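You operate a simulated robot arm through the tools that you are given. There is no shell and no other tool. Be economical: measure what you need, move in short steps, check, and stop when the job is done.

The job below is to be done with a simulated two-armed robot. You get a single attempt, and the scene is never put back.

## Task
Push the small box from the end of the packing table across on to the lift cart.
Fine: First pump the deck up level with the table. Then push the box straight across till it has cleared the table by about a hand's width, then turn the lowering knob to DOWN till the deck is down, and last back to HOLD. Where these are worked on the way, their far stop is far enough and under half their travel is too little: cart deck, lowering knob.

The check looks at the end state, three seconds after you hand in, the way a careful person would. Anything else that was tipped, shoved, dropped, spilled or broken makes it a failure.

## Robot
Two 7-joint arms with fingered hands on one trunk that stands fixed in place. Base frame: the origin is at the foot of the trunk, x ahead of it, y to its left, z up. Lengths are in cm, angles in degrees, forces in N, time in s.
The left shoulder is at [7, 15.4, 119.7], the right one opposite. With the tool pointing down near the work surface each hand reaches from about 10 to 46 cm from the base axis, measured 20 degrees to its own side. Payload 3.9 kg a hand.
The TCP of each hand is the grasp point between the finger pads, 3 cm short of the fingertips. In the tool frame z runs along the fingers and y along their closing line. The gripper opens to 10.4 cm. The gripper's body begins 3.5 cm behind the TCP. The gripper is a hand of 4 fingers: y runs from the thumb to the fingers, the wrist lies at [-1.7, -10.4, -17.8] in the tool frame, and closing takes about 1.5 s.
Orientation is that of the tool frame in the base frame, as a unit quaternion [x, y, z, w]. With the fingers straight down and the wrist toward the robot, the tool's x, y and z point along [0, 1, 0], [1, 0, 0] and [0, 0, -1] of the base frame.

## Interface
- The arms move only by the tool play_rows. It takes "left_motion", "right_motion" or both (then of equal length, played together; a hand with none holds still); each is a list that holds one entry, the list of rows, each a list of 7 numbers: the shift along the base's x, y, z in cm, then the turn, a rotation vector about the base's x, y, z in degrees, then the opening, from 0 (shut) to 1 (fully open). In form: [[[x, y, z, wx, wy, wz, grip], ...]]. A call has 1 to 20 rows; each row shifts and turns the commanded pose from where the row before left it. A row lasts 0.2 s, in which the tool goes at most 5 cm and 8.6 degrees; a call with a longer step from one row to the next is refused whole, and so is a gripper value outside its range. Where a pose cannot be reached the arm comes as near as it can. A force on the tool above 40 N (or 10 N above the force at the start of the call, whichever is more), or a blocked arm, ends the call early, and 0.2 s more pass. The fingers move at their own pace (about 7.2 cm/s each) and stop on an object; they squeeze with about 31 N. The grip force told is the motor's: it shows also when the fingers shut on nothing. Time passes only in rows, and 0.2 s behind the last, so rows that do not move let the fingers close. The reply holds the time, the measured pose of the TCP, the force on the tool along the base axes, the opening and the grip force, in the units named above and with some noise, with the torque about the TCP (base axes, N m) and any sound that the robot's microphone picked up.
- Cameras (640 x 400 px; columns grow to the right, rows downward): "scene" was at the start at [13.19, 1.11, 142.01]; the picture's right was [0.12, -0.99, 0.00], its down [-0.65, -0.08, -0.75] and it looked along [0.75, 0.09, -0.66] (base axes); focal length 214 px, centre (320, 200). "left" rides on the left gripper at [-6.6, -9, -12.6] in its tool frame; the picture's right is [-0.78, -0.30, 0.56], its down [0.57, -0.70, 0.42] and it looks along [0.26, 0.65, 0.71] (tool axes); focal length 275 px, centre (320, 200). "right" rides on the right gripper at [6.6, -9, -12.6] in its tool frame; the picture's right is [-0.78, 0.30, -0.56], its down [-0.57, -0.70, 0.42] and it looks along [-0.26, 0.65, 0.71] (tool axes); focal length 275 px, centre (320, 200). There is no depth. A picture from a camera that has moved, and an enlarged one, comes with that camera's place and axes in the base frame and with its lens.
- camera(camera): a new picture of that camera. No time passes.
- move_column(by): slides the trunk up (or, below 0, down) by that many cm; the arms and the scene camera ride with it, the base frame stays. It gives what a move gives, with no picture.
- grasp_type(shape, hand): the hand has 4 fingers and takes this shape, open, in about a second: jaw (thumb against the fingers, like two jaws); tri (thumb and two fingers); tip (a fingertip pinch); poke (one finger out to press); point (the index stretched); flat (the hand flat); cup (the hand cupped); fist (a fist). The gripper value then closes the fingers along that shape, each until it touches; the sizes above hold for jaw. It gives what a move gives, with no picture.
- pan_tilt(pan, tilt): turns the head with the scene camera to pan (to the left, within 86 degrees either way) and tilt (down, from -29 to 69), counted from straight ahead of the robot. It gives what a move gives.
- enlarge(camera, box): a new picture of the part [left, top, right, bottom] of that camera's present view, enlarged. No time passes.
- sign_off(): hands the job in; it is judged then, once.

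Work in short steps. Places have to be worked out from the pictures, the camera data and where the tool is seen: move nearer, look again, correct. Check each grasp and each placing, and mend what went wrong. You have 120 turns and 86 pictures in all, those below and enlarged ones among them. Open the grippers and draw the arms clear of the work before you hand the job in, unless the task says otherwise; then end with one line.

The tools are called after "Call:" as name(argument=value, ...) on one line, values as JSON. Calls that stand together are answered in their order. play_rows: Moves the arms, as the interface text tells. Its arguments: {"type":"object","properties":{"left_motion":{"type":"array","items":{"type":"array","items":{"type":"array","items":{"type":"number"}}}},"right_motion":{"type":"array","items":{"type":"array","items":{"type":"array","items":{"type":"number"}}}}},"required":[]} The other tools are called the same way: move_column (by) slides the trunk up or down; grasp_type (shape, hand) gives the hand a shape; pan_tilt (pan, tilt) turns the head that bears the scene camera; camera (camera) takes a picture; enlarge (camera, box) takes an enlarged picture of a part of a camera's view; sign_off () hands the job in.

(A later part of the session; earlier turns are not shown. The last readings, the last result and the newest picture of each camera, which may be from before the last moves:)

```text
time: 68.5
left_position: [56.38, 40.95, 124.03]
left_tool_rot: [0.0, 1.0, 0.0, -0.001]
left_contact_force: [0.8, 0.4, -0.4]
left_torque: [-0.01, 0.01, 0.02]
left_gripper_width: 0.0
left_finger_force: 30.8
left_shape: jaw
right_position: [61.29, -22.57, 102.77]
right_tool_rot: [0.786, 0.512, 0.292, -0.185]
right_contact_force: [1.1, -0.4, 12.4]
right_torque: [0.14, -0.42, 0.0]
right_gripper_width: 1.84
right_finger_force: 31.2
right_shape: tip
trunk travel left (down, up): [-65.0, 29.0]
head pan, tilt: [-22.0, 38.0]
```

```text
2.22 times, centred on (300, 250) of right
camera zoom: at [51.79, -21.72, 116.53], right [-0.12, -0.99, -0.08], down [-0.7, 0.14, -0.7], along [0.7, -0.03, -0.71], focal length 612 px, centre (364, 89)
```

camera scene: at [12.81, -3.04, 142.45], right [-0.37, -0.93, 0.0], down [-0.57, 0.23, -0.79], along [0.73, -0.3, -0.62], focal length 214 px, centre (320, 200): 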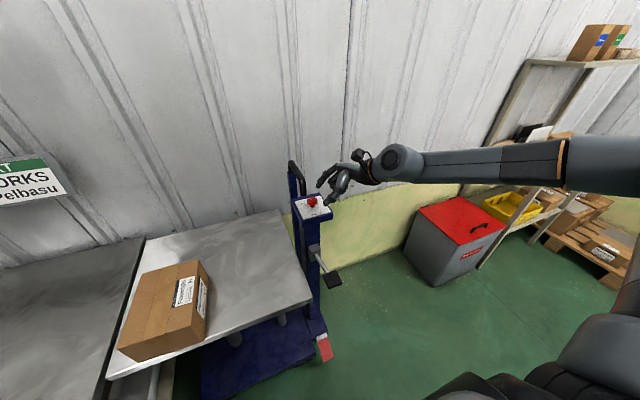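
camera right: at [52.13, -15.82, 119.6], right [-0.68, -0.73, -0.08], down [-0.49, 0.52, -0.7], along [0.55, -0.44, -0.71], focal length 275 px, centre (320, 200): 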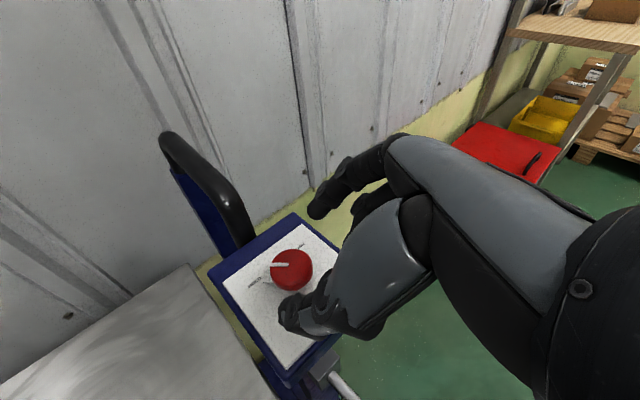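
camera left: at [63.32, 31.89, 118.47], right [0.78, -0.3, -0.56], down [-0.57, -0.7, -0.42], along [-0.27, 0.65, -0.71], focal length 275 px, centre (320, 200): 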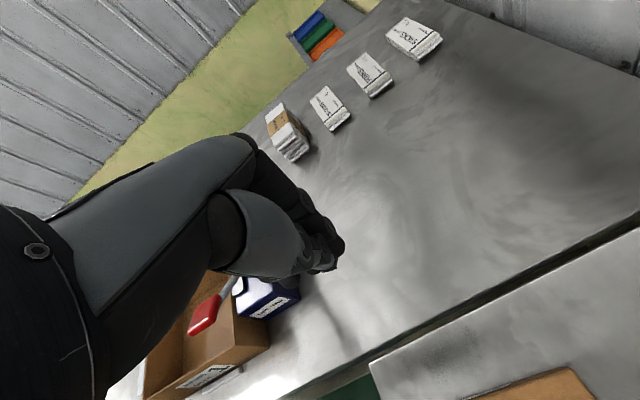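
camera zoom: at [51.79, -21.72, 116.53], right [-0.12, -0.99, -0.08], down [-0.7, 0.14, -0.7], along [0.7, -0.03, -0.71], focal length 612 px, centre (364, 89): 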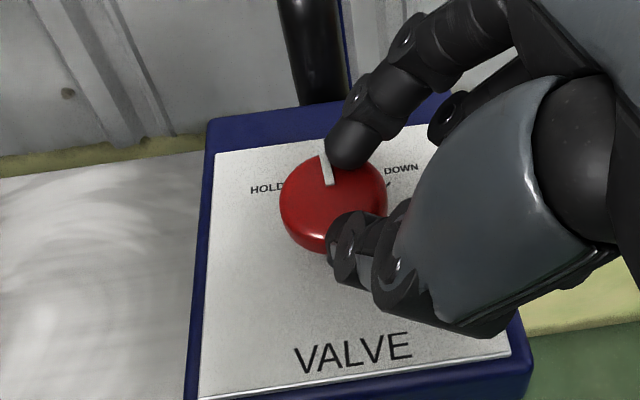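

Balanced grip now, and the knob has already been nudged part-way (pointer nearly straight ahead). I turn it clockwise 40° about its axis.

Call:
play_rows(right_motion=[[[-0.23, 0.14, 0, 0, 0, -8, 0], [-0.21, 0.18, 0, 0, 0, -8, 0], [-0.19, 0.2, 0, 0, 0, -8, 0], [-0.16, 0.22, 0, 0, 0, -8, 0], [-0.12, 0.25, 0, 0, 0, -8, 0], [0, 0, 0, 0, 0, 0, 0]]])

Call:
enlarge(camera="right", box=[200, 160, 400, 340])

Call:
camera(camera="scene")

```text
time: 69.9
left_position: [56.36, 40.95, 123.94]
left_tool_rot: [0.0, 1.0, -0.001, 0.001]
left_contact_force: [0.3, -0.3, -0.5]
left_torque: [0.03, 0.02, 0.01]
left_gripper_width: 0.0
left_finger_force: 30.8
left_shape: jaw
right_position: [61.35, -22.53, 102.63]
right_tool_rot: [0.787, 0.511, 0.293, -0.185]
right_contact_force: [4.8, 0.2, 19.5]
right_torque: [0.21, -0.7, -0.07]
right_gripper_width: 1.88
right_finger_force: 31.2
right_shape: tip
right hand out of reach, approached as far as the arm can: row 1, 2, 3, 4, 5
trunk travel left (down, up): [-65.0, 29.0]
head pan, tilt: [-22.0, 38.0]
```

```text
2.22 times, centred on (300, 250) of right
camera zoom: at [51.74, -21.7, 116.53], right [-0.12, -0.99, -0.08], down [-0.7, 0.14, -0.7], along [0.7, -0.03, -0.71], focal length 612 px, centre (364, 89)
```

zoom: 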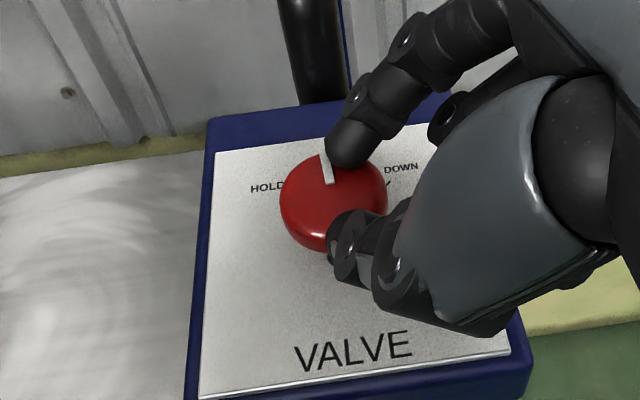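

```text
19 pictures are left
camera scene: at [12.59, -3.0, 142.48], right [-0.37, -0.93, 0.0], down [-0.57, 0.23, -0.79], along [0.73, -0.3, -0.61], focal length 214 px, centre (320, 200)
```

scene: 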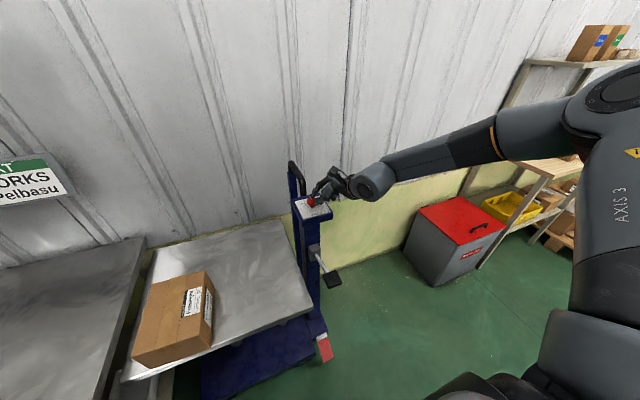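

The deck is already sinking slowly with the knob part-turned. Turning further from here is beyond the arm's range, so I'll work in strokes: open, wind the hand back +32° about the knob, and re-grip.

Call:
play_rows(right_motion=[[[0, 0, 0, 0, 0, 0, 0.3], [0, 0, 0.3, 0, 0, 0, 0.5], [0, 0, 0, 0, 0, 0, 0.5], [0.25, -0.1, 0, 0, 0, 8, 0.5], [0.26, -0.07, 0, 0, 0, 8, 0.5], [0.27, -0.03, 0, 0, 0, 8, 0.5], [0.27, 0, 0, 0, 0, 8, 0.5], [0, 0, 0, 0, 0, 0, 0.5]]])

Call:
enlarge(camera="right", box=[200, 160, 400, 340])

```text
time: 71.7
left_position: [56.65, 41.0, 123.84]
left_tool_rot: [0.0, 1.0, 0.0, -0.001]
left_contact_force: [-0.4, -0.1, -0.2]
left_torque: [-0.01, -0.02, 0.02]
left_gripper_width: 0.01
left_finger_force: 31.0
left_shape: jaw
right_position: [55.68, -16.45, 110.35]
right_tool_rot: [0.651, 0.681, 0.227, -0.247]
right_contact_force: [0.0, -0.2, -0.5]
right_torque: [-0.01, -0.02, 0.01]
right_gripper_width: 5.2
right_finger_force: 0.0
right_shape: tip
right hand out of reach, approached as far as the arm can: row 4, 5, 6, 7
trunk travel left (down, up): [-65.0, 29.0]
head pan, tilt: [-22.0, 38.0]
```

```text
2.22 times, centred on (300, 250) of right
camera zoom: at [47.07, -19.87, 124.41], right [0.34, -0.94, -0.06], down [-0.7, -0.21, -0.68], along [0.63, 0.28, -0.73], focal length 612 px, centre (364, 89)
```

zoom: 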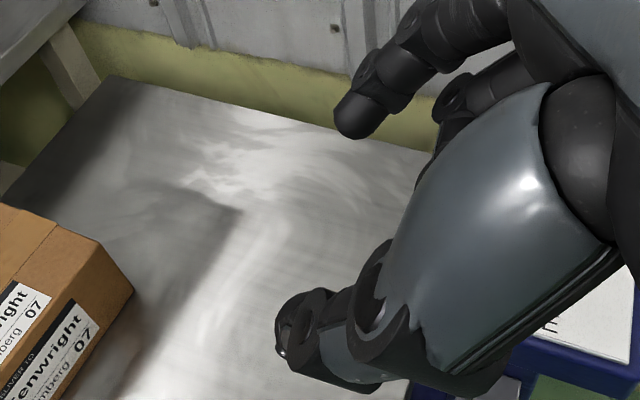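

The solver jumped away from the knob (no contact). I'll return to the plain tool-down posture, then mirror what the left arm did well: swing out to the right while yawing to −90, and later sweep in to the knob.

Call:
play_rows(right_motion=[[[-2, 0, 2, -8, -0.5, 0, 0.5], [-2, 0, 2, -8, -0.5, 0, 0.5], [-2, 0, 1, -8, -0.5, 0, 0.5], [-2, -0.5, 1, -8, -0.5, 0, 0.5], [-1, -1, 0, -8, -0.5, 0, 0.5], [0, -1, 0, 0, 0, 0, 0.5], [0, 0, 0, 0, 0, 0, 0.5]]])

Call:
camera(camera="scene")

```text
time: 73.3
left_position: [56.58, 40.94, 123.74]
left_tool_rot: [0.002, 1.0, 0.001, -0.001]
left_contact_force: [0.2, -0.4, 0.0]
left_torque: [-0.02, -0.02, -0.02]
left_gripper_width: 0.0
left_finger_force: 31.1
left_shape: jaw
right_position: [46.75, -19.1, 116.34]
right_tool_rot: [0.684, 0.729, -0.002, -0.001]
right_contact_force: [0.0, -0.4, 0.1]
right_torque: [-0.01, -0.01, -0.01]
right_gripper_width: 5.19
right_finger_force: 0.1
right_shape: tip
trunk travel left (down, up): [-65.0, 29.0]
head pan, tilt: [-22.0, 38.0]
```

```text
17 pictures are left
camera scene: at [12.78, -3.11, 142.45], right [-0.38, -0.93, 0.0], down [-0.57, 0.23, -0.79], along [0.73, -0.3, -0.62], focal length 214 px, centre (320, 200)
```

scene: 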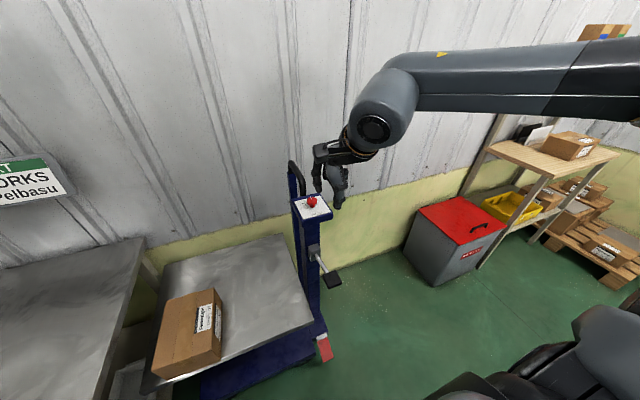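

Deck is sinking steadily. I swing the right hand outward with the yaw to −90.

Call:
play_rows(right_motion=[[[0, -3.5, 0, 0, 0, -8, 0.5], [0, -3.5, 0, 0, 0, -8, 0.5], [0, -3.5, 0, 0, 0, -8, 0.5], [0.5, -3.5, 0, 0, 0, -8, 0.5], [1, -3.5, 0, 0, 0, -8, 0.5], [1, -3.5, 0, 0, 0, -8, 0.5], [1, -3.5, 0, 0, 0, -8, 0.5], [1, -3.5, 0, 0, 0, -8, 0.5], [1, -3, 0, 0, 0, -8, 0.5], [1, -2, 0, 0, 0, -8, 0.5], [1, 0, 0, 0, 0, -8, 0.5], [1, 0, 0, 0, 0, -5, 0.5], [0, 0, 0, 0, 0, 0, 0.5]]])

```text
time: 76.1
left_position: [56.49, 40.81, 123.99]
left_tool_rot: [0.0, 1.0, 0.001, 0.0]
left_contact_force: [-0.6, 0.3, -0.3]
left_torque: [0.02, 0.0, -0.04]
left_gripper_width: 0.0
left_finger_force: 31.3
left_shape: jaw
right_position: [55.23, -52.29, 116.34]
right_tool_rot: [1.0, 0.005, 0.001, -0.003]
right_contact_force: [0.8, -0.4, 0.1]
right_torque: [-0.02, -0.01, 0.04]
right_gripper_width: 5.2
right_finger_force: 0.0
right_shape: tip
trunk travel left (down, up): [-65.0, 29.0]
head pan, tilt: [-22.0, 38.0]
```

Reached cleanly. Now I sweep inward at z≈108 to y≈−30 and x≈62.4, checking reach.

Call:
play_rows(right_motion=[[[1, 2.5, -1.5, 0, 0, 0, 0.5], [1, 2.5, -1.5, 0, 0, 0, 0.5], [1, 2.5, -1.5, 0, 0, 0, 0.5], [1, 2.5, -1.5, 0, 0, 0, 0.5], [1, 2.5, -1.3, 0, 0, 0, 0.5], [1, 2.5, -1, 0, 0, 0, 0.5], [1.2, 2.5, 0, 0, 0, 0, 0.5], [0, 2.5, 0, 0, 0, 0, 0.5], [0, 2.5, 0, 0, 0, 0, 0.5], [0, 0, 0, 0, 0, 0, 0.5]]])

```text
time: 78.3
left_position: [56.57, 40.84, 123.81]
left_tool_rot: [0.0, 1.0, 0.0, 0.0]
left_contact_force: [0.1, -0.6, 0.9]
left_torque: [-0.01, -0.01, 0.01]
left_gripper_width: 0.0
left_finger_force: 31.7
left_shape: jaw
right_position: [55.27, -32.5, 109.64]
right_tool_rot: [1.0, 0.007, 0.001, -0.004]
right_contact_force: [0.4, -0.1, -0.3]
right_torque: [-0.01, -0.01, 0.01]
right_gripper_width: 5.19
right_finger_force: 0.0
right_shape: tip
right hand out of reach, approached as far as the arm can: row 5, 6, 7, 8, 9
trunk travel left (down, up): [-65.0, 29.0]
head pan, tilt: [-22.0, 38.0]
```

Inward sweep at yaw −90 is limited; wrist must stay outboard. So I'll use the tilted, inward-pointing hand (ψ≈90) but come at it from the outside. First unwind the yaw while moving outward.

Call:
play_rows(right_motion=[[[-0.5, -2, 0.5, 0, 0, 8, 0.5], [-0.5, -2, 0.5, 0, 0, 8, 0.5], [-0.5, -2, 0.5, 0, 0, 8, 0.5], [-0.5, -2, 0.5, 0, 0, 8, 0.5], [-0.5, -2, 0.5, 0, 0, 8, 0.5], [-0.5, 0, 0, 0, 0, 8, 0.5], [-0.5, 0, 0, 0, 0, 8, 0.5], [-0.5, 0, 0, 0, 0, 8, 0.5], [0, 0, 0, 0, 0, 8, 0.5], [0, 0, 0, 0, 0, 8, 0.5], [0, 0, 0, 8, 0, 0, 0.5], [0, 0, 0, 8, 0, 0, 0.5], [0, 0, 0, 8, 0, 0, 0.5], [0, 0, 0, 8, 0, 0, 0.5], [0, 0, 0, 8, 0, 0, 0.5], [0, 0, 0, 0, 0, 0, 0.5]]])

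```text
time: 81.7
left_position: [56.56, 40.86, 123.81]
left_tool_rot: [0.0, 1.0, 0.0, 0.0]
left_contact_force: [0.7, 0.1, -0.5]
left_torque: [-0.01, 0.03, 0.0]
left_gripper_width: 0.0
left_finger_force: 30.7
left_shape: jaw
right_position: [51.24, -42.57, 112.12]
right_tool_rot: [0.715, 0.609, 0.22, -0.264]
right_contact_force: [-0.8, 0.0, -0.5]
right_torque: [-0.01, -0.01, 0.04]
right_gripper_width: 5.16
right_finger_force: 0.1
right_shape: tip
trunk travel left (down, up): [-65.0, 29.0]
head pan, tilt: [-22.0, 38.0]
```

No limits hit. Hand now points inward (+y) and down. I move to a pre-grasp point outboard of the knob.

Call:
play_rows(right_motion=[[[1.4, 2, -0.5, 0, 0, 0, 0.5], [1.4, 2, -0.5, 0, 0, 0, 0.5], [1.4, 2, -0.5, 0, 0, 0, 0.5], [1.4, 2, -0.5, 0, 0, 0, 0.5], [1.4, 2, -0.5, 0, 0, 0, 0.5], [1.4, 2, -0.8, 0, 0, 0, 0.5], [1.4, 2, -1, 0, 0, 0, 0.5], [1.3, 2, -1, 0, 0, 0, 0.5], [0, 0, 0, 0, 0, 0, 0.5]]])

Call:
camera(camera="scene")

```text
time: 83.7
left_position: [56.57, 40.83, 123.97]
left_tool_rot: [0.0, 1.0, 0.0, 0.0]
left_contact_force: [-0.4, 0.0, 1.0]
left_torque: [-0.03, -0.01, 0.03]
left_gripper_width: 0.0
left_finger_force: 31.2
left_shape: jaw
right_position: [62.4, -26.49, 106.83]
right_tool_rot: [0.715, 0.61, 0.22, -0.262]
right_contact_force: [0.0, 0.0, 0.6]
right_torque: [-0.02, -0.01, 0.02]
right_gripper_width: 5.21
right_finger_force: 0.0
right_shape: tip
trunk travel left (down, up): [-65.0, 29.0]
head pan, tilt: [-22.0, 38.0]
```

```text
16 pictures are left
camera scene: at [12.77, -3.16, 142.45], right [-0.37, -0.93, 0.0], down [-0.57, 0.23, -0.79], along [0.73, -0.3, -0.62], focal length 214 px, centre (320, 200)
```

scene: 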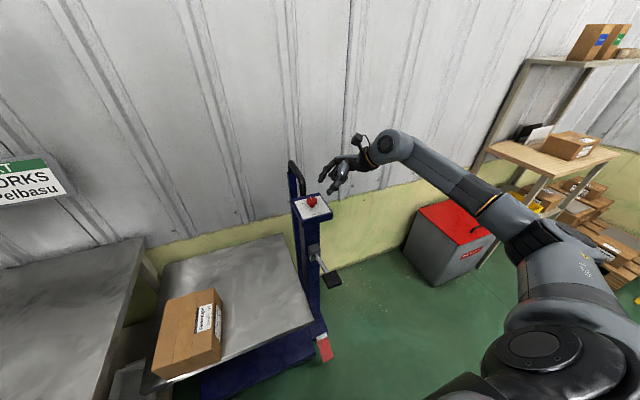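

Great posture, reach is fine now. The deck seems already down (front corner z≈61). I look at the knob close-up.

Call:
enlarge(camera="right", box=[200, 160, 400, 340])

```text
2.22 times, centred on (300, 250) of right
camera zoom: at [54.74, -28.71, 121.58], right [0.17, -0.98, -0.1], down [-0.79, -0.07, -0.61], along [0.59, 0.18, -0.78], focal length 612 px, centre (364, 89)
```

zoom: 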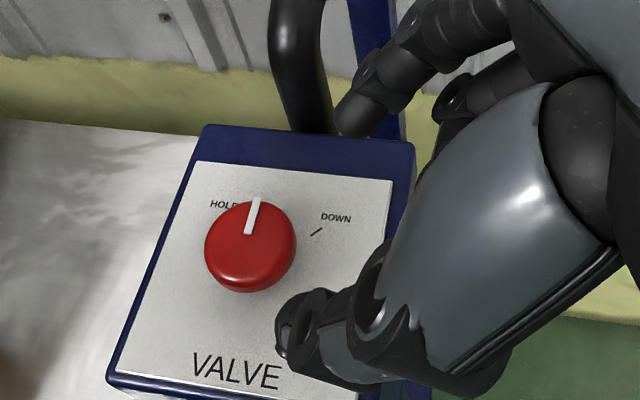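

Pointer is straight ahead, i.e. half-way, with the DOWN mark another 45° clockwise. I advance onto the knob and grip it.

Call:
play_rows(right_motion=[[[0, 1, -1.2, 0, 0, 0, 0.46], [0, 1, -1.2, 0, 0, 0, 0.46], [0, 1, -1, 0, 0, 0, 0.46], [0, 0.6, -0.6, 0, 0, 0, 0.46], [0, 0, 0, 0, 0, 0, 0.46]]])

Call:
enlarge(camera="right", box=[200, 160, 400, 340])

```text
time: 84.9
left_position: [56.49, 40.79, 123.84]
left_tool_rot: [-0.001, 1.0, 0.0, 0.0]
left_contact_force: [0.0, -0.7, -0.2]
left_torque: [0.0, -0.02, 0.0]
left_gripper_width: 0.0
left_finger_force: 31.1
left_shape: jaw
right_position: [62.45, -22.95, 102.65]
right_tool_rot: [0.715, 0.61, 0.22, -0.263]
right_contact_force: [-0.4, 0.6, 0.4]
right_torque: [0.02, -0.03, 0.0]
right_gripper_width: 4.84
right_finger_force: 0.1
right_shape: tip
trunk travel left (down, up): [-65.0, 29.0]
head pan, tilt: [-22.0, 38.0]
```

```text
2.22 times, centred on (300, 250) of right
camera zoom: at [54.68, -25.12, 117.52], right [0.17, -0.98, -0.1], down [-0.79, -0.07, -0.61], along [0.59, 0.18, -0.78], focal length 612 px, centre (364, 89)
```

zoom: 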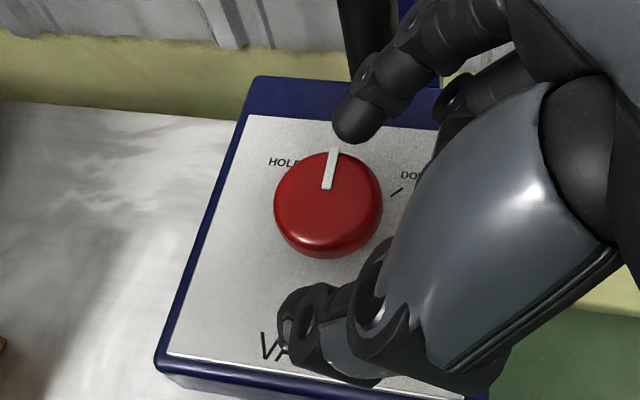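

Alignment matches the earlier balanced grip. I close and let it settle.

Call:
play_rows(right_motion=[[[0, 0.2, 0.1, 0, 0, 0, 0.3], [0, 0, 0, 0, 0, 0, 0.1], [0, 0, 0, 0, 0, 0, 0], [0, 0, 0, 0, 0, 0, 0], [0, 0, 0, 0, 0, 0, 0]]])

```text
time: 86.1
left_position: [56.58, 40.87, 123.87]
left_tool_rot: [0.0, 1.0, 0.0, 0.0]
left_contact_force: [-0.9, 0.1, 0.2]
left_torque: [-0.01, 0.02, -0.01]
left_gripper_width: 0.0
left_finger_force: 31.0
left_shape: jaw
right_position: [62.41, -22.82, 103.22]
right_tool_rot: [0.714, 0.609, 0.223, -0.261]
right_contact_force: [7.9, -2.1, 19.0]
right_torque: [0.31, -0.39, -0.22]
right_gripper_width: 1.19
right_finger_force: 31.2
right_shape: tip
trunk travel left (down, up): [-65.0, 29.0]
head pan, tilt: [-22.0, 38.0]
```

Gripped, with fingertips pressing on the panel a little (19 N up); I raise 0.4 and turn 24° clockwise about the knob's axis.

Call:
play_rows(right_motion=[[[0, 0, 0.4, 0, 0, 0, 0], [-0.28, 0.02, 0, 0, 0, -8, 0], [-0.27, 0.06, 0, 0, 0, -8, 0], [-0.26, 0.1, 0, 0, 0, -8, 0], [0, 0, 0, 0, 0, 0, 0]]])

Call:
enlarge(camera="right", box=[200, 160, 400, 340])

```text
time: 87.3
left_position: [56.6, 40.88, 123.83]
left_tool_rot: [0.0, 1.0, 0.001, 0.0]
left_contact_force: [0.6, -0.3, -0.2]
left_torque: [-0.02, 0.02, -0.02]
left_gripper_width: 0.0
left_finger_force: 30.5
left_shape: jaw
right_position: [61.6, -22.61, 103.34]
right_tool_rot: [0.827, 0.447, 0.27, -0.21]
right_contact_force: [6.8, 1.8, 10.3]
right_torque: [0.21, -0.29, -0.1]
right_gripper_width: 1.09
right_finger_force: 31.3
right_shape: tip
trunk travel left (down, up): [-65.0, 29.0]
head pan, tilt: [-22.0, 38.0]
```

```text
2.22 times, centred on (300, 250) of right
camera zoom: at [53.72, -21.35, 118.06], right [-0.24, -0.96, -0.1], down [-0.75, 0.25, -0.61], along [0.62, -0.08, -0.78], focal length 612 px, centre (364, 89)
```

zoom: 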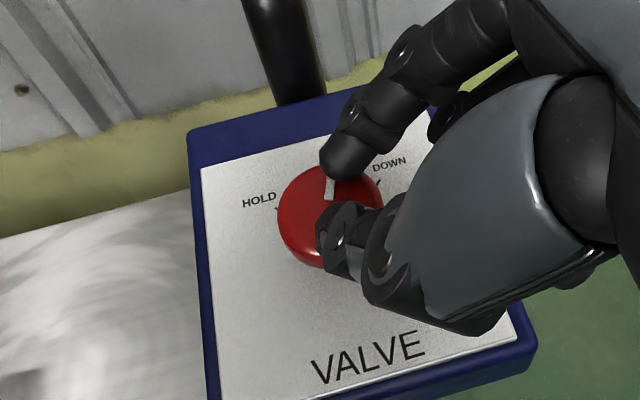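

It turns with the hand (now ~60% of the way). I continue another 36°, towards the DOWN stop.

Call:
play_rows(right_motion=[[[-0.25, 0.13, 0, 0, 0, -8, 0], [-0.23, 0.16, 0, 0, 0, -8, 0], [-0.2, 0.19, 0, 0, 0, -8, 0], [-0.18, 0.21, 0, 0, 0, -8, 0], [-0.08, 0.12, 0, 0, 0, -4, 0], [0, 0, 0, 0, 0, 0, 0]]])

Call:
enlarge(camera="right", box=[200, 160, 400, 340])

```text
time: 88.7
left_position: [56.62, 40.9, 123.77]
left_tool_rot: [0.0, 1.0, 0.001, 0.0]
left_contact_force: [-0.8, 0.5, -1.0]
left_torque: [-0.04, -0.01, 0.0]
left_gripper_width: 0.0
left_finger_force: 31.0
left_shape: jaw
right_position: [60.76, -21.72, 103.26]
right_tool_rot: [0.924, 0.168, 0.321, -0.118]
right_contact_force: [0.1, 0.2, 0.2]
right_torque: [0.0, 0.0, -0.03]
right_gripper_width: 0.86
right_finger_force: 31.1
right_shape: tip
trunk travel left (down, up): [-65.0, 29.0]
head pan, tilt: [-22.0, 38.0]
```

```text
2.22 times, centred on (300, 250) of right
camera zoom: at [55.15, -16.15, 117.98], right [-0.76, -0.64, -0.1], down [-0.46, 0.64, -0.61], along [0.45, -0.42, -0.78], focal length 612 px, centre (364, 89)
```

zoom: 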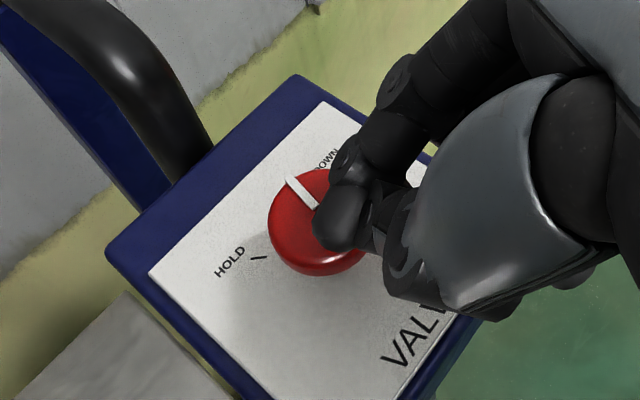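

The fingers slipped off with the knob at ~64%. I withdraw, wind back to the starting angle outboard, and re-grip deeper.

Call:
play_rows(right_motion=[[[-1.1, -0.7, 1.5, 0, 0, 0, 0], [-1.1, -0.7, 1.5, 0, 0, 0, 0], [-0.5, -1, 0.5, 0, 0, 8, 0.46], [0, -1, 0, 0, 0, 8, 0.46], [0.3, -1, 0, 0, 0, 8, 0.46], [0.6, -0.5, 0, 0, 0, 8, 0.46], [0.8, 0, 0, 0, 0, 8, 0.46], [1, 0, 0, 0, 0, 8, 0.46], [1, 0, 0, 0, 0, 8, 0.46], [0.6, 0.2, 0.1, 0, 0, 5, 0.46], [0, 0, 0, 0, 0, 0, 0.46]]])

```text
time: 91.1
left_position: [56.46, 40.86, 123.76]
left_tool_rot: [0.001, 1.0, 0.0, 0.0]
left_contact_force: [0.2, -0.1, 0.1]
left_torque: [-0.02, -0.04, -0.03]
left_gripper_width: 0.03
left_finger_force: 30.5
left_shape: jaw
right_position: [62.22, -26.47, 107.01]
right_tool_rot: [0.71, 0.615, 0.218, -0.265]
right_contact_force: [0.1, -0.1, -0.5]
right_torque: [-0.01, -0.02, -0.01]
right_gripper_width: 4.78
right_finger_force: 0.1
right_shape: tip
trunk travel left (down, up): [-65.0, 29.0]
head pan, tilt: [-22.0, 38.0]
```

Back at the pre-grasp. I advance slightly deeper this time and close.

Call:
play_rows(right_motion=[[[0.1, 1.1, -1.2, 0, 0, 0, 0.46], [0.1, 1.1, -1.2, 0, 0, 0, 0.46], [0, 1.1, -1.1, 0, 0, 0, 0.46], [0, 0.7, -0.6, 0, 0, 0, 0.46], [0, 0, 0, 0, 0, 0, 0.46], [0, 0, 0, 0, 0, 0, 0.2], [0, 0, 0, 0, 0, 0, 0], [0, 0, 0, 0, 0, 0, 0], [0, 0, 0, 0, 0, 0, 0], [0, 0, 0, 0, 0, 0, 0]]])

```text
time: 93.3
left_position: [56.35, 41.15, 124.03]
left_tool_rot: [0.0, 1.0, 0.0, 0.001]
left_contact_force: [0.0, 0.1, -0.3]
left_torque: [-0.01, 0.03, -0.01]
left_gripper_width: 0.0
left_finger_force: 31.0
left_shape: jaw
right_position: [62.35, -22.24, 103.24]
right_tool_rot: [0.708, 0.617, 0.221, -0.263]
right_contact_force: [3.4, 3.3, 21.1]
right_torque: [0.45, -0.16, -0.03]
right_gripper_width: 1.4
right_finger_force: 31.4
right_shape: tip
trunk travel left (down, up): [-65.0, 29.0]
head pan, tilt: [-22.0, 38.0]
```

Firm grip (width 1.4, nearly balanced in x and y). I turn clockwise 48° about the knob's axis.

Call:
play_rows(right_motion=[[[-0.22, 0.02, 0, 0, 0, -8, 0], [-0.21, 0.05, 0, 0, 0, -8, 0], [-0.2, 0.08, 0, 0, 0, -8, 0], [-0.19, 0.1, 0, 0, 0, -8, 0], [-0.18, 0.12, 0, 0, 0, -8, 0], [-0.1, 0.1, 0, 0, 0, -5, 0], [0, 0, 0, 0, 0, 0, 0]]])

Call:
enlarge(camera="right", box=[200, 160, 400, 340])

```text
time: 94.9
left_position: [56.52, 41.08, 123.74]
left_tool_rot: [0.0, 1.0, -0.001, 0.0]
left_contact_force: [0.1, 0.3, 0.1]
left_torque: [-0.02, -0.01, 0.0]
left_gripper_width: 0.0
left_finger_force: 30.8
left_shape: jaw
right_position: [61.41, -21.84, 103.06]
right_tool_rot: [0.89, 0.297, 0.308, -0.16]
right_contact_force: [10.8, 7.6, 21.8]
right_torque: [0.36, -0.71, 0.06]
right_gripper_width: 1.24
right_finger_force: 30.9
right_shape: tip
trunk travel left (down, up): [-65.0, 29.0]
head pan, tilt: [-22.0, 38.0]
```

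```text
2.22 times, centred on (300, 250) of right
camera zoom: at [54.27, -17.93, 117.9], right [-0.56, -0.82, -0.1], down [-0.61, 0.49, -0.62], along [0.56, -0.28, -0.78], focal length 612 px, centre (364, 89)
```

zoom: 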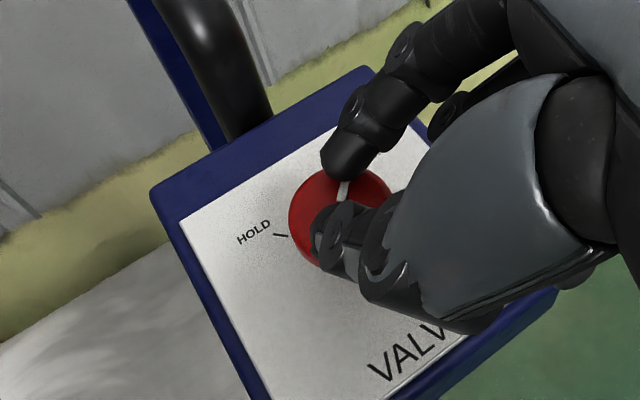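

Pointer computes to ≈−50°, i.e. at the DOWN stop. I hold 1.5 s and check the deck.

Call:
play_rows(right_motion=[[[0, 0, 0, 0, 0, 0, 0], [0, 0, 0, 0, 0, 0, 0], [0, 0, 0, 0, 0, 0, 0], [0, 0, 0, 0, 0, 0, 0], [0, 0, 0, 0, 0, 0, 0], [0, 0, 0, 0, 0, 0, 0], [0, 0, 0, 0, 0, 0, 0]]])

Call:
camera(camera="scene")

```text
time: 96.5
left_position: [56.5, 41.09, 123.86]
left_tool_rot: [0.0, 1.0, -0.001, 0.0]
left_contact_force: [0.4, 0.0, 0.8]
left_torque: [0.01, 0.04, -0.01]
left_gripper_width: 0.0
left_finger_force: 30.8
left_shape: jaw
right_position: [61.34, -21.82, 103.2]
right_tool_rot: [0.889, 0.299, 0.307, -0.16]
right_contact_force: [12.1, 5.4, 22.9]
right_torque: [0.26, -0.82, -0.09]
right_gripper_width: 1.25
right_finger_force: 30.5
right_shape: tip
trunk travel left (down, up): [-65.0, 29.0]
head pan, tilt: [-22.0, 38.0]
```

```text
10 pictures are left
camera scene: at [12.72, -2.85, 142.47], right [-0.37, -0.93, 0.0], down [-0.57, 0.23, -0.79], along [0.73, -0.3, -0.61], focal length 214 px, centre (320, 200)
```

scene: 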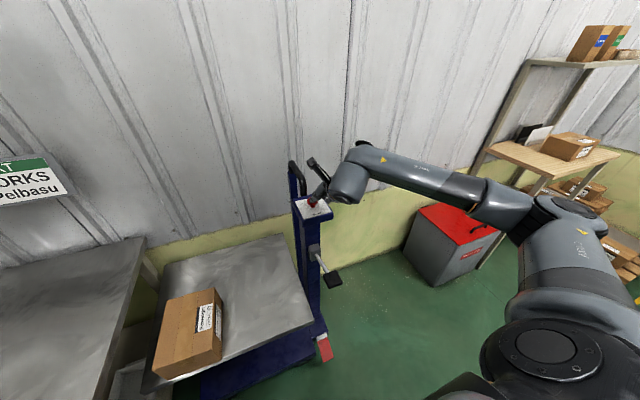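

Deck is fully down and unchanged. Now I turn the knob back counter-clockwise, as far as this stroke goes (+53°).

Call:
play_rows(right_motion=[[[0.1, -0.1, 0, 0, 0, 5, 0], [0.18, -0.12, 0, 0, 0, 8, 0], [0.19, -0.1, 0, 0, 0, 8, 0], [0.2, -0.08, 0, 0, 0, 8, 0], [0.21, -0.05, 0, 0, 0, 8, 0], [0.22, -0.02, 0, 0, 0, 8, 0], [0.22, 0.02, 0, 0, 0, 8, 0], [0, 0, 0, 0, 0, 0, 0]]])

Call:
enlarge(camera="right", box=[200, 160, 400, 340])

```text
time: 98.3
left_position: [56.21, 40.82, 124.0]
left_tool_rot: [0.0, 1.0, 0.0, 0.001]
left_contact_force: [0.7, -0.3, -0.5]
left_torque: [0.0, -0.02, 0.02]
left_gripper_width: 0.03
left_finger_force: 30.8
left_shape: jaw
right_position: [62.64, -22.64, 103.2]
right_tool_rot: [0.664, 0.663, 0.204, -0.277]
right_contact_force: [7.7, -11.5, 26.4]
right_torque: [0.22, -0.15, -0.2]
right_gripper_width: 1.2
right_finger_force: 31.1
right_shape: tip
trunk travel left (down, up): [-65.0, 29.0]
head pan, tilt: [-22.0, 38.0]
```

```text
2.22 times, centred on (300, 250) of right
camera zoom: at [55.19, -25.95, 117.92], right [0.32, -0.94, -0.1], down [-0.76, -0.19, -0.62], along [0.57, 0.27, -0.78], focal length 612 px, centre (364, 89)
```

zoom: 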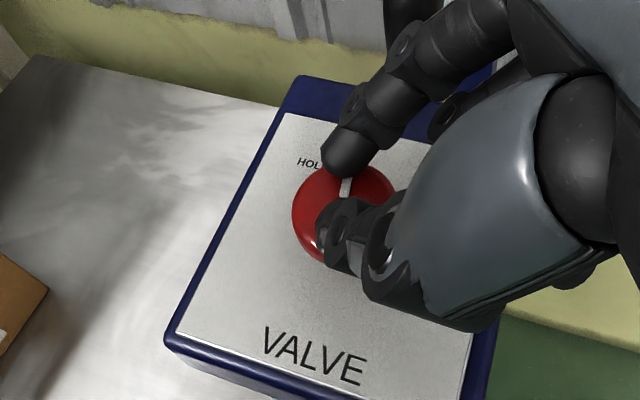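

Pointer ≈+9°, needs ≈36° more. I open, withdraw, wind the hand back 40°, and re-approach.

Call:
play_rows(right_motion=[[[0, 0, 0, 0, 0, 0, 0.25], [0, 0, 0, 0, 0, 0, 0.46], [0, 0, 0, 0, 0, 0, 0.46], [0.2, -1.3, 1.6, 0, 0, 0, 0.46], [0.2, -1.3, 1.6, 0, 0, 0, 0.46], [-0.58, 0.1, 0.1, 0, 0, -8, 0.46], [-0.58, 0.1, 0.1, 0, 0, -8, 0.46], [-0.58, 0.1, 0.1, 0, 0, -8, 0.46], [-0.58, 0.1, 0.1, 0, 0, -8, 0.46], [-0.58, 0.1, 0, 0, 0, -8, 0.46], [0, 0, 0, 0, 0, 0, 0.46]]])

Call:
enlarge(camera="right", box=[200, 160, 400, 340])

```text
time: 100.7
left_position: [56.69, 40.86, 123.88]
left_tool_rot: [0.0, 1.0, 0.0, 0.0]
left_contact_force: [0.2, -0.4, -0.2]
left_torque: [-0.01, 0.03, 0.0]
left_gripper_width: 0.01
left_finger_force: 31.0
left_shape: jaw
right_position: [60.16, -24.62, 106.35]
right_tool_rot: [0.852, 0.396, 0.282, -0.194]
right_contact_force: [0.6, -0.4, -0.5]
right_torque: [0.01, -0.01, -0.01]
right_gripper_width: 4.75
right_finger_force: 0.2
right_shape: tip
trunk travel left (down, up): [-65.0, 29.0]
head pan, tilt: [-22.0, 38.0]
```

```text
2.22 times, centred on (300, 250) of right
camera zoom: at [52.46, -22.4, 121.06], right [-0.36, -0.93, -0.1], down [-0.71, 0.34, -0.61], along [0.6, -0.15, -0.78], focal length 612 px, centre (364, 89)
```

zoom: 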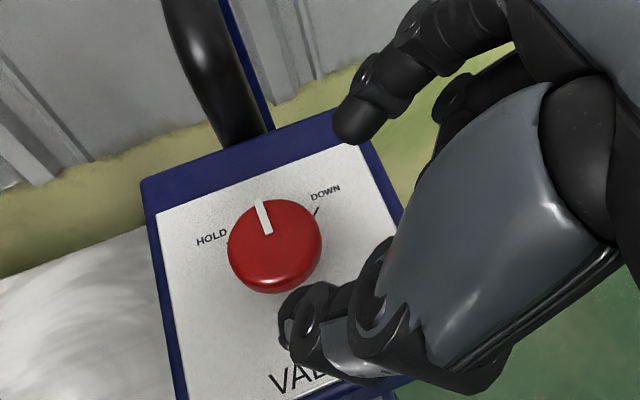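

Pointer is about straight ahead; HOLD needs ≈45–50° more. I advance and close.

Call:
play_rows(right_motion=[[[0.4, 0.7, -1, 0, 0, 0, 0.46], [0.4, 0.7, -1, 0, 0, 0, 0.46], [0.4, 0.6, -0.9, 0, 0, 0, 0.46], [0.3, 0.45, -0.55, 0, 0, 0, 0.46], [0, 0, 0, 0, 0, 0, 0.46], [0, 0, 0, 0, 0, 0, 0.2], [0, 0, 0, 0, 0, 0, 0], [0, 0, 0, 0, 0, 0, 0], [0, 0, 0, 0, 0, 0, 0], [0, 0, 0, 0, 0, 0, 0]]])

```text
time: 102.9
left_position: [56.36, 41.03, 123.97]
left_tool_rot: [0.0, 1.0, 0.0, -0.001]
left_contact_force: [-0.2, 0.0, 0.1]
left_torque: [-0.01, 0.0, -0.04]
left_gripper_width: 0.0
left_finger_force: 30.8
left_shape: jaw
right_position: [61.59, -22.01, 103.23]
right_tool_rot: [0.851, 0.397, 0.286, -0.193]
right_contact_force: [6.3, 0.8, 19.0]
right_torque: [0.23, -0.38, -0.08]
right_gripper_width: 1.31
right_finger_force: 31.4
right_shape: tip
trunk travel left (down, up): [-65.0, 29.0]
head pan, tilt: [-22.0, 38.0]
```

Firm, balanced grip. I turn counter-clockwise 48° to HOLD.

Call:
play_rows(right_motion=[[[0.19, -0.1, 0, 0, 0, 8, 0], [0.2, -0.07, 0, 0, 0, 8, 0], [0.21, -0.05, 0, 0, 0, 8, 0], [0.22, -0.02, 0, 0, 0, 8, 0], [0.22, 0.02, 0, 0, 0, 8, 0], [0.21, 0.05, 0, 0, 0, 8, 0], [0, 0, 0, 0, 0, 0, 0]]])

Call:
enlarge(camera="right", box=[200, 160, 400, 340])

```text
time: 104.5
left_position: [56.15, 41.1, 124.0]
left_tool_rot: [0.0, 1.0, 0.0, 0.002]
left_contact_force: [-0.3, 0.2, -0.8]
left_torque: [0.0, -0.01, 0.02]
left_gripper_width: 0.0
left_finger_force: 31.0
left_shape: jaw
right_position: [62.6, -21.88, 103.26]
right_tool_rot: [0.615, 0.71, 0.178, -0.292]
right_contact_force: [-9.0, 2.7, 16.7]
right_torque: [0.28, 0.37, 0.07]
right_gripper_width: 1.2
right_finger_force: 30.8
right_shape: tip
trunk travel left (down, up): [-65.0, 29.0]
head pan, tilt: [-22.0, 38.0]
```

```text
2.22 times, centred on (300, 250) of right
camera zoom: at [55.69, -26.21, 117.93], right [0.45, -0.89, -0.1], down [-0.73, -0.31, -0.61], along [0.51, 0.35, -0.78], focal length 612 px, centre (364, 89)
```

zoom: 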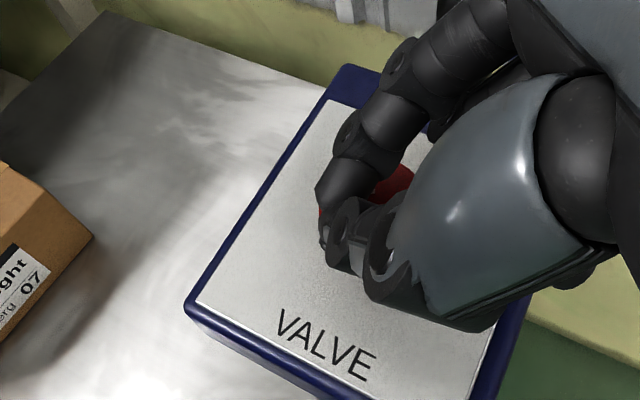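

The pointer is hidden by the fingers. I open, withdraw and look.

Call:
play_rows(right_motion=[[[0, 0, 0, 0, 0, 0, 0.2], [0, 0, 0, 0, 0, 0, 0.42], [0, 0, 0, 0, 0, 0, 0.42], [0.4, -1.2, 1.6, 0, 0, 0, 0.46], [0.4, -1.2, 1.6, 0, 0, 0, 0.46], [-0.5, -0.2, 0.3, 0, 0, -8, 0.46], [-0.6, 0, 0, 0, 0, -8, 0.46], [-0.6, 0, 0, 0, 0, -8, 0.46], [0, 0, 0, 0, 0, 0, 0.46]]])

Call:
enlarge(camera="right", box=[200, 160, 400, 340])

```text
time: 106.5
left_position: [56.67, 40.83, 123.82]
left_tool_rot: [0.0, 1.0, 0.0, -0.001]
left_contact_force: [0.9, 0.4, 0.5]
left_torque: [0.0, 0.01, 0.0]
left_gripper_width: 0.0
left_finger_force: 31.1
left_shape: jaw
right_position: [62.1, -24.89, 106.37]
right_tool_rot: [0.751, 0.564, 0.236, -0.249]
right_contact_force: [0.3, 0.7, -1.0]
right_torque: [-0.01, 0.01, 0.01]
right_gripper_width: 4.78
right_finger_force: 0.1
right_shape: tip
trunk travel left (down, up): [-65.0, 29.0]
head pan, tilt: [-22.0, 38.0]
```

```text
2.22 times, centred on (300, 250) of right
camera zoom: at [54.17, -26.01, 121.13], right [0.05, -0.99, -0.1], down [-0.79, 0.02, -0.61], along [0.61, 0.11, -0.78], focal length 612 px, centre (364, 89)
```

zoom: 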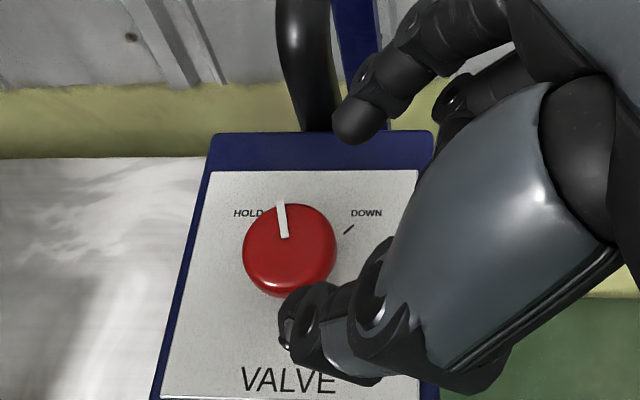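

Pointer is at only ≈+11° — it slipped near the end because the grip was too deep. I re-grip slightly shallower at ψ≈51.

Call:
play_rows(right_motion=[[[-0.7, 0.1, 0, 0, 0, -8, 0.46], [-0.7, 0.1, 0, 0, 0, -8, 0.46], [-0.7, 0.1, 0, 0, 0, -8, 0.46], [-0.6, 0, 0, 0, 0, -8, 0.46], [0.5, 0.65, -1, 0, 0, 0, 0.46], [0.5, 0.65, -1, 0, 0, 0, 0.46], [0.5, 0.6, -0.9, 0, 0, 0, 0.46], [0.3, 0.35, -0.55, 0, 0, 0, 0.46], [0, 0, 0, 0, 0, 0, 0.46], [0, 0, 0, 0, 0, 0, 0.2], [0, 0, 0, 0, 0, 0, 0], [0, 0, 0, 0, 0, 0, 0], [0, 0, 0, 0, 0, 0, 0], [0, 0, 0, 0, 0, 0, 0]]])

```text
time: 109.5
left_position: [56.4, 40.79, 124.01]
left_tool_rot: [-0.001, 1.0, 0.0, -0.001]
left_contact_force: [-0.5, 0.4, -1.1]
left_torque: [0.01, 0.0, 0.0]
left_gripper_width: 0.0
left_finger_force: 31.1
left_shape: jaw
right_position: [61.09, -22.3, 103.27]
right_tool_rot: [0.877, 0.336, 0.298, -0.173]
right_contact_force: [3.4, -1.6, 13.9]
right_torque: [0.09, -0.34, -0.11]
right_gripper_width: 1.27
right_finger_force: 30.8
right_shape: tip
trunk travel left (down, up): [-65.0, 29.0]
head pan, tilt: [-22.0, 38.0]
```

Well balanced. I turn counter-clockwise 48° again about the knob's axis.

Call:
play_rows(right_motion=[[[0.21, -0.15, 0, 0, 0, 8, 0], [0.23, -0.12, 0, 0, 0, 8, 0], [0.24, -0.08, 0, 0, 0, 8, 0], [0.25, -0.05, 0, 0, 0, 8, 0], [0.26, -0.01, 0, 0, 0, 8, 0], [0.26, 0.02, 0, 0, 0, 8, 0], [0, 0, 0, 0, 0, 0, 0]]])

Call:
enlarge(camera="right", box=[200, 160, 400, 340])

```text
time: 111.1
left_position: [56.52, 41.2, 123.81]
left_tool_rot: [-0.001, 1.0, -0.002, 0.0]
left_contact_force: [-0.3, -0.2, 0.1]
left_torque: [-0.01, 0.02, -0.02]
left_gripper_width: 0.0
left_finger_force: 31.2
left_shape: jaw
right_position: [62.78, -22.02, 103.14]
right_tool_rot: [0.662, 0.666, 0.201, -0.28]
right_contact_force: [18.8, 7.0, 12.9]
right_torque: [0.41, -0.6, -0.33]
right_gripper_width: 1.18
right_finger_force: 30.7
right_shape: tip
trunk travel left (down, up): [-65.0, 29.0]
head pan, tilt: [-22.0, 38.0]
```

```text
2.22 times, centred on (300, 250) of right
camera zoom: at [55.42, -25.48, 117.85], right [0.33, -0.94, -0.1], down [-0.76, -0.2, -0.62], along [0.56, 0.28, -0.78], focal length 612 px, centre (364, 89)
```

zoom: 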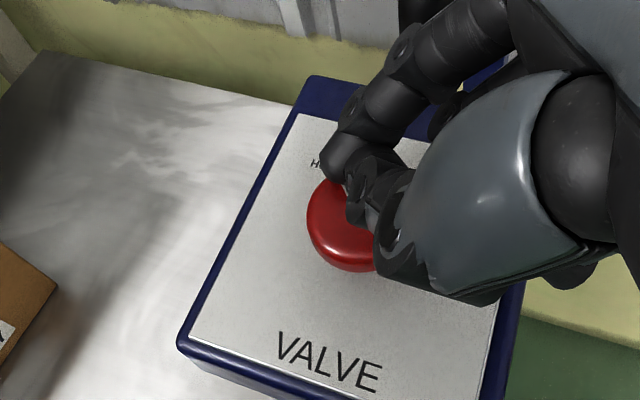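

The pinch slid towards the far rim. I withdraw and check where the pointer stands.

Call:
play_rows(right_motion=[[[0, 0, 0, 0, 0, 0, 0.2], [0, 0, 0, 0, 0, 0, 0.42], [0, 0, 0, 0, 0, 0, 0.42], [0.2, -1.2, 1.6, 0, 0, 0, 0.46], [0.2, -1.2, 1.6, 0, 0, 0, 0.46], [-0.6, -0.2, 0.2, 0, 0, -8, 0.46], [-0.6, 0, 0, 0, 0, -8, 0.46], [0, 0, 0, 0, 0, 0, 0.46]]])

Call:
enlarge(camera="right", box=[200, 160, 400, 340])

```text
time: 112.9
left_position: [56.64, 40.77, 123.9]
left_tool_rot: [0.0, 1.0, 0.0, -0.002]
left_contact_force: [-0.7, 1.1, 0.6]
left_torque: [-0.02, 0.01, 0.02]
left_gripper_width: 0.02
left_finger_force: 31.2
left_shape: jaw
right_position: [61.77, -25.41, 106.36]
right_tool_rot: [0.751, 0.564, 0.235, -0.248]
right_contact_force: [-0.1, -1.0, -0.3]
right_torque: [0.0, -0.01, 0.01]
right_gripper_width: 4.73
right_finger_force: 0.1
right_shape: tip
trunk travel left (down, up): [-65.0, 29.0]
head pan, tilt: [-22.0, 38.0]
```

```text
2.22 times, centred on (300, 250) of right
camera zoom: at [53.87, -26.54, 121.09], right [0.05, -0.99, -0.1], down [-0.79, 0.02, -0.61], along [0.61, 0.11, -0.78], focal length 612 px, centre (364, 89)
```

zoom: 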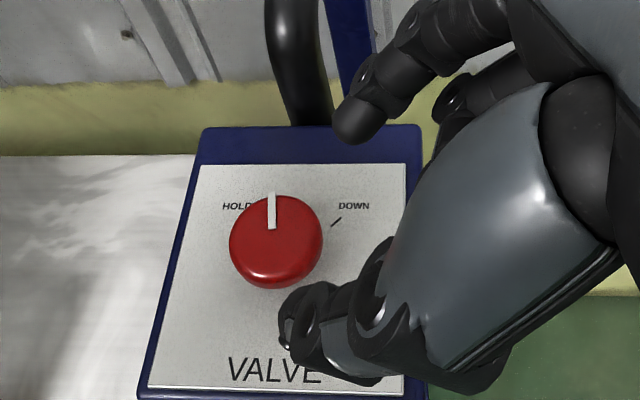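

Pointer is ≈+2°. I'll reproduce the grip that held well (ψ≈80, deeper) and turn from there towards ψ≈120, which stays within range.

Call:
play_rows(right_motion=[[[-0.1, 0.1, 0, 0, 0, -4, 0.46], [0.15, 0.8, -1, 0, 0, 0, 0.46], [0.15, 0.8, -1, 0, 0, 0, 0.46], [0.15, 0.7, -0.9, 0, 0, 0, 0.46], [0.15, 0.55, -0.55, 0, 0, 0, 0.46], [0, 0, 0, 0, 0, 0, 0.46], [0, 0, 0, 0, 0, 0, 0.2], [0, 0, 0, 0, 0, 0, 0], [0, 0, 0, 0, 0, 0, 0], [0, 0, 0, 0, 0, 0, 0], [0, 0, 0, 0, 0, 0, 0]]])

```text
time: 115.3
left_position: [56.41, 41.04, 123.91]
left_tool_rot: [0.0, 1.0, -0.001, 0.001]
left_contact_force: [1.0, -0.3, 0.3]
left_torque: [0.0, -0.02, 0.03]
left_gripper_width: 0.0
left_finger_force: 30.6
left_shape: jaw
right_position: [62.26, -22.08, 103.34]
right_tool_rot: [0.769, 0.538, 0.247, -0.239]
right_contact_force: [3.2, 0.6, 18.5]
right_torque: [0.36, -0.08, -0.05]
right_gripper_width: 1.19
right_finger_force: 30.7
right_shape: tip
trunk travel left (down, up): [-65.0, 29.0]
head pan, tilt: [-22.0, 38.0]
```

The grip is balanced (x and y forces small). I turn +24° first and check the forces.

Call:
play_rows(right_motion=[[[0.22, -0.04, 0, 0, 0, 8, 0], [0.22, -0.02, 0, 0, 0, 8, 0], [0.22, 0.02, 0, 0, 0, 8, 0], [0, 0, 0, 0, 0, 0, 0]]])

Call:
enlarge(camera="right", box=[200, 160, 400, 340])

```text
time: 116.3
left_position: [56.33, 40.94, 123.99]
left_tool_rot: [0.001, 1.0, 0.0, 0.0]
left_contact_force: [0.4, -0.5, 0.0]
left_torque: [0.01, -0.02, 0.03]
left_gripper_width: 0.0
left_finger_force: 30.4
left_shape: jaw
right_position: [62.82, -22.24, 103.31]
right_tool_rot: [0.641, 0.687, 0.191, -0.285]
right_contact_force: [4.8, -1.5, 22.4]
right_torque: [0.3, 0.0, -0.08]
right_gripper_width: 1.12
right_finger_force: 31.0
right_shape: tip
trunk travel left (down, up): [-65.0, 29.0]
head pan, tilt: [-22.0, 38.0]
```

```text
2.22 times, centred on (300, 250) of right
camera zoom: at [55.69, -26.16, 117.99], right [0.39, -0.92, -0.1], down [-0.75, -0.25, -0.62], along [0.54, 0.31, -0.78], focal length 612 px, centre (364, 89)
```

zoom: 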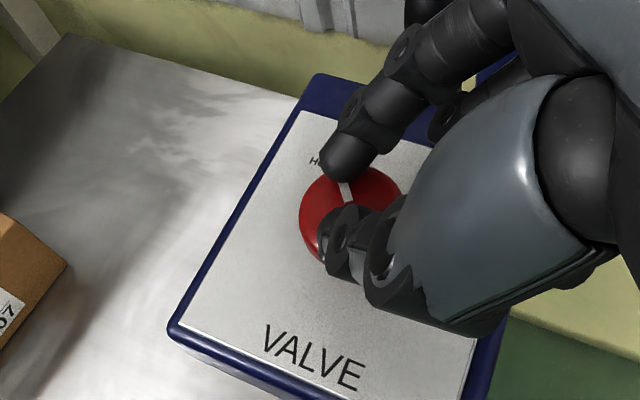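

The grip is holding; pointer ≈+28°. I turn another 24°.

Call:
play_rows(right_motion=[[[0.21, 0.04, 0, 0, 0, 8, 0], [0.2, 0.07, 0, 0, 0, 8, 0], [0.18, 0.1, 0, 0, 0, 8, 0], [0, 0, 0, 0, 0, 0, 0]]])

```text
time: 117.3
left_position: [56.21, 41.11, 124.03]
left_tool_rot: [0.001, 1.0, -0.001, 0.001]
left_contact_force: [0.3, -0.7, -0.7]
left_torque: [0.04, -0.02, 0.0]
left_gripper_width: 0.0
left_finger_force: 31.0
left_shape: jaw
right_position: [61.62, -21.79, 103.04]
right_tool_rot: [0.601, 0.724, 0.175, -0.291]
right_contact_force: [1.7, 4.0, 25.7]
right_torque: [0.3, 0.01, 0.05]
right_gripper_width: 1.18
right_finger_force: 31.0
right_shape: tip
right hand out of reach, approached as far as the arm can: row 1, 2, 3
trunk travel left (down, up): [-65.0, 29.0]
head pan, tilt: [-22.0, 38.0]
```

That hit the reach limit after a few more degrees. I withdraw, wind back to ψ≈78 and look at the pointer.

Call:
play_rows(right_motion=[[[0, 0, 0, 0, 0, 0, 0.3], [0, 0, 0, 0, 0, 0, 0.55], [0, 0, 0, 0, 0, 0, 0.55], [0.2, -1.2, 1.6, 0, 0, 0, 0.55], [0.2, -1.2, 1.6, 0, 0, 0, 0.5], [-0.1, -0.3, 0.1, 0, 0, -7.75, 0.46], [-0.1, -0.3, 0, 0, 0, -7.75, 0.46], [-0.1, -0.3, 0, 0, 0, -7.75, 0.46], [-0.1, -0.2, 0, 0, 0, -7.75, 0.46], [0, 0, 0, 0, 0, 0, 0.46]]])

Call:
enlarge(camera="right", box=[200, 160, 400, 340])

```text
time: 119.5
left_position: [56.62, 40.88, 123.87]
left_tool_rot: [0.0, 1.0, -0.001, -0.001]
left_contact_force: [-0.1, 0.1, 0.5]
left_torque: [-0.04, 0.01, 0.0]
left_gripper_width: 0.02
left_finger_force: 31.1
left_shape: jaw
right_position: [61.88, -25.62, 105.78]
right_tool_rot: [0.774, 0.535, 0.245, -0.235]
right_contact_force: [0.0, -0.5, 0.5]
right_torque: [0.01, 0.03, 0.01]
right_gripper_width: 4.83
right_finger_force: 0.0
right_shape: tip
trunk travel left (down, up): [-65.0, 29.0]
head pan, tilt: [-22.0, 38.0]
```

```text
2.22 times, centred on (300, 250) of right
camera zoom: at [53.81, -25.91, 120.57], right [-0.03, -1.0, -0.09], down [-0.78, 0.08, -0.62], along [0.62, 0.05, -0.78], focal length 612 px, centre (364, 89)
```

zoom: 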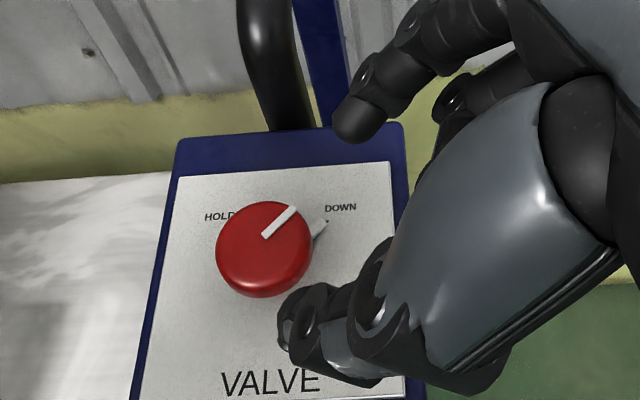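

The reach-limited drift dragged the knob back towards DOWN. From the good grips I fit the turning centre at [62.58,−21.0], radius 1.55; I re-grip at ψ=45 on that circle so a full 56° stroke stays within range.

Call:
play_rows(right_motion=[[[-0.5, 0.3, 0.15, 0, 0, -6.7, 0.46], [-0.5, 0.3, 0.1, 0, 0, -6.7, 0.46], [-0.5, 0.3, 0.1, 0, 0, -6.7, 0.46], [-0.5, 0.3, 0.1, 0, 0, -6.7, 0.46], [-0.45, 0.28, 0.1, 0, 0, -6.7, 0.46], [0, 0, 0, 0, 0, 0, 0.46], [0, 0, 0, 0, 0, 0, 0.46]]])

```text
time: 121.1
left_position: [56.46, 40.94, 123.77]
left_tool_rot: [0.0, 1.0, 0.0, -0.001]
left_contact_force: [-0.5, -0.1, -0.1]
left_torque: [-0.03, 0.01, -0.04]
left_gripper_width: 0.0
left_finger_force: 31.2
left_shape: jaw
right_position: [59.38, -24.15, 106.53]
right_tool_rot: [0.895, 0.289, 0.303, -0.154]
right_contact_force: [-0.2, 0.2, 0.5]
right_torque: [0.0, -0.01, -0.03]
right_gripper_width: 4.83
right_finger_force: 0.0
right_shape: tip
trunk travel left (down, up): [-65.0, 29.0]
head pan, tilt: [-22.0, 38.0]
```

Exactly on the pre-grasp pose. I advance and close.

Call:
play_rows(right_motion=[[[0.6, 0.6, -1, 0, 0, 0, 0.46], [0.6, 0.6, -1, 0, 0, 0, 0.46], [0.5, 0.5, -1, 0, 0, 0, 0.46], [0.4, 0.35, -0.6, 0, 0, 0, 0.46], [0, 0, 0, 0, 0, 0, 0.46], [0, 0, 0, 0, 0, 0, 0.2], [0, 0, 0, 0, 0, 0, 0], [0, 0, 0, 0, 0, 0, 0], [0, 0, 0, 0, 0, 0, 0], [0, 0, 0, 0, 0, 0, 0]]])

```text
time: 123.3
left_position: [56.41, 41.13, 123.93]
left_tool_rot: [-0.001, 1.0, -0.002, 0.001]
left_contact_force: [0.3, -0.5, 0.5]
left_torque: [-0.03, 0.03, 0.04]
left_gripper_width: 0.0
left_finger_force: 30.9
left_shape: jaw
right_position: [61.67, -21.75, 103.3]
right_tool_rot: [0.894, 0.29, 0.307, -0.153]
right_contact_force: [4.8, 0.7, 17.7]
right_torque: [0.26, -0.32, -0.02]
right_gripper_width: 1.15
right_finger_force: 31.0
right_shape: tip
trunk travel left (down, up): [-65.0, 29.0]
head pan, tilt: [-22.0, 38.0]
```

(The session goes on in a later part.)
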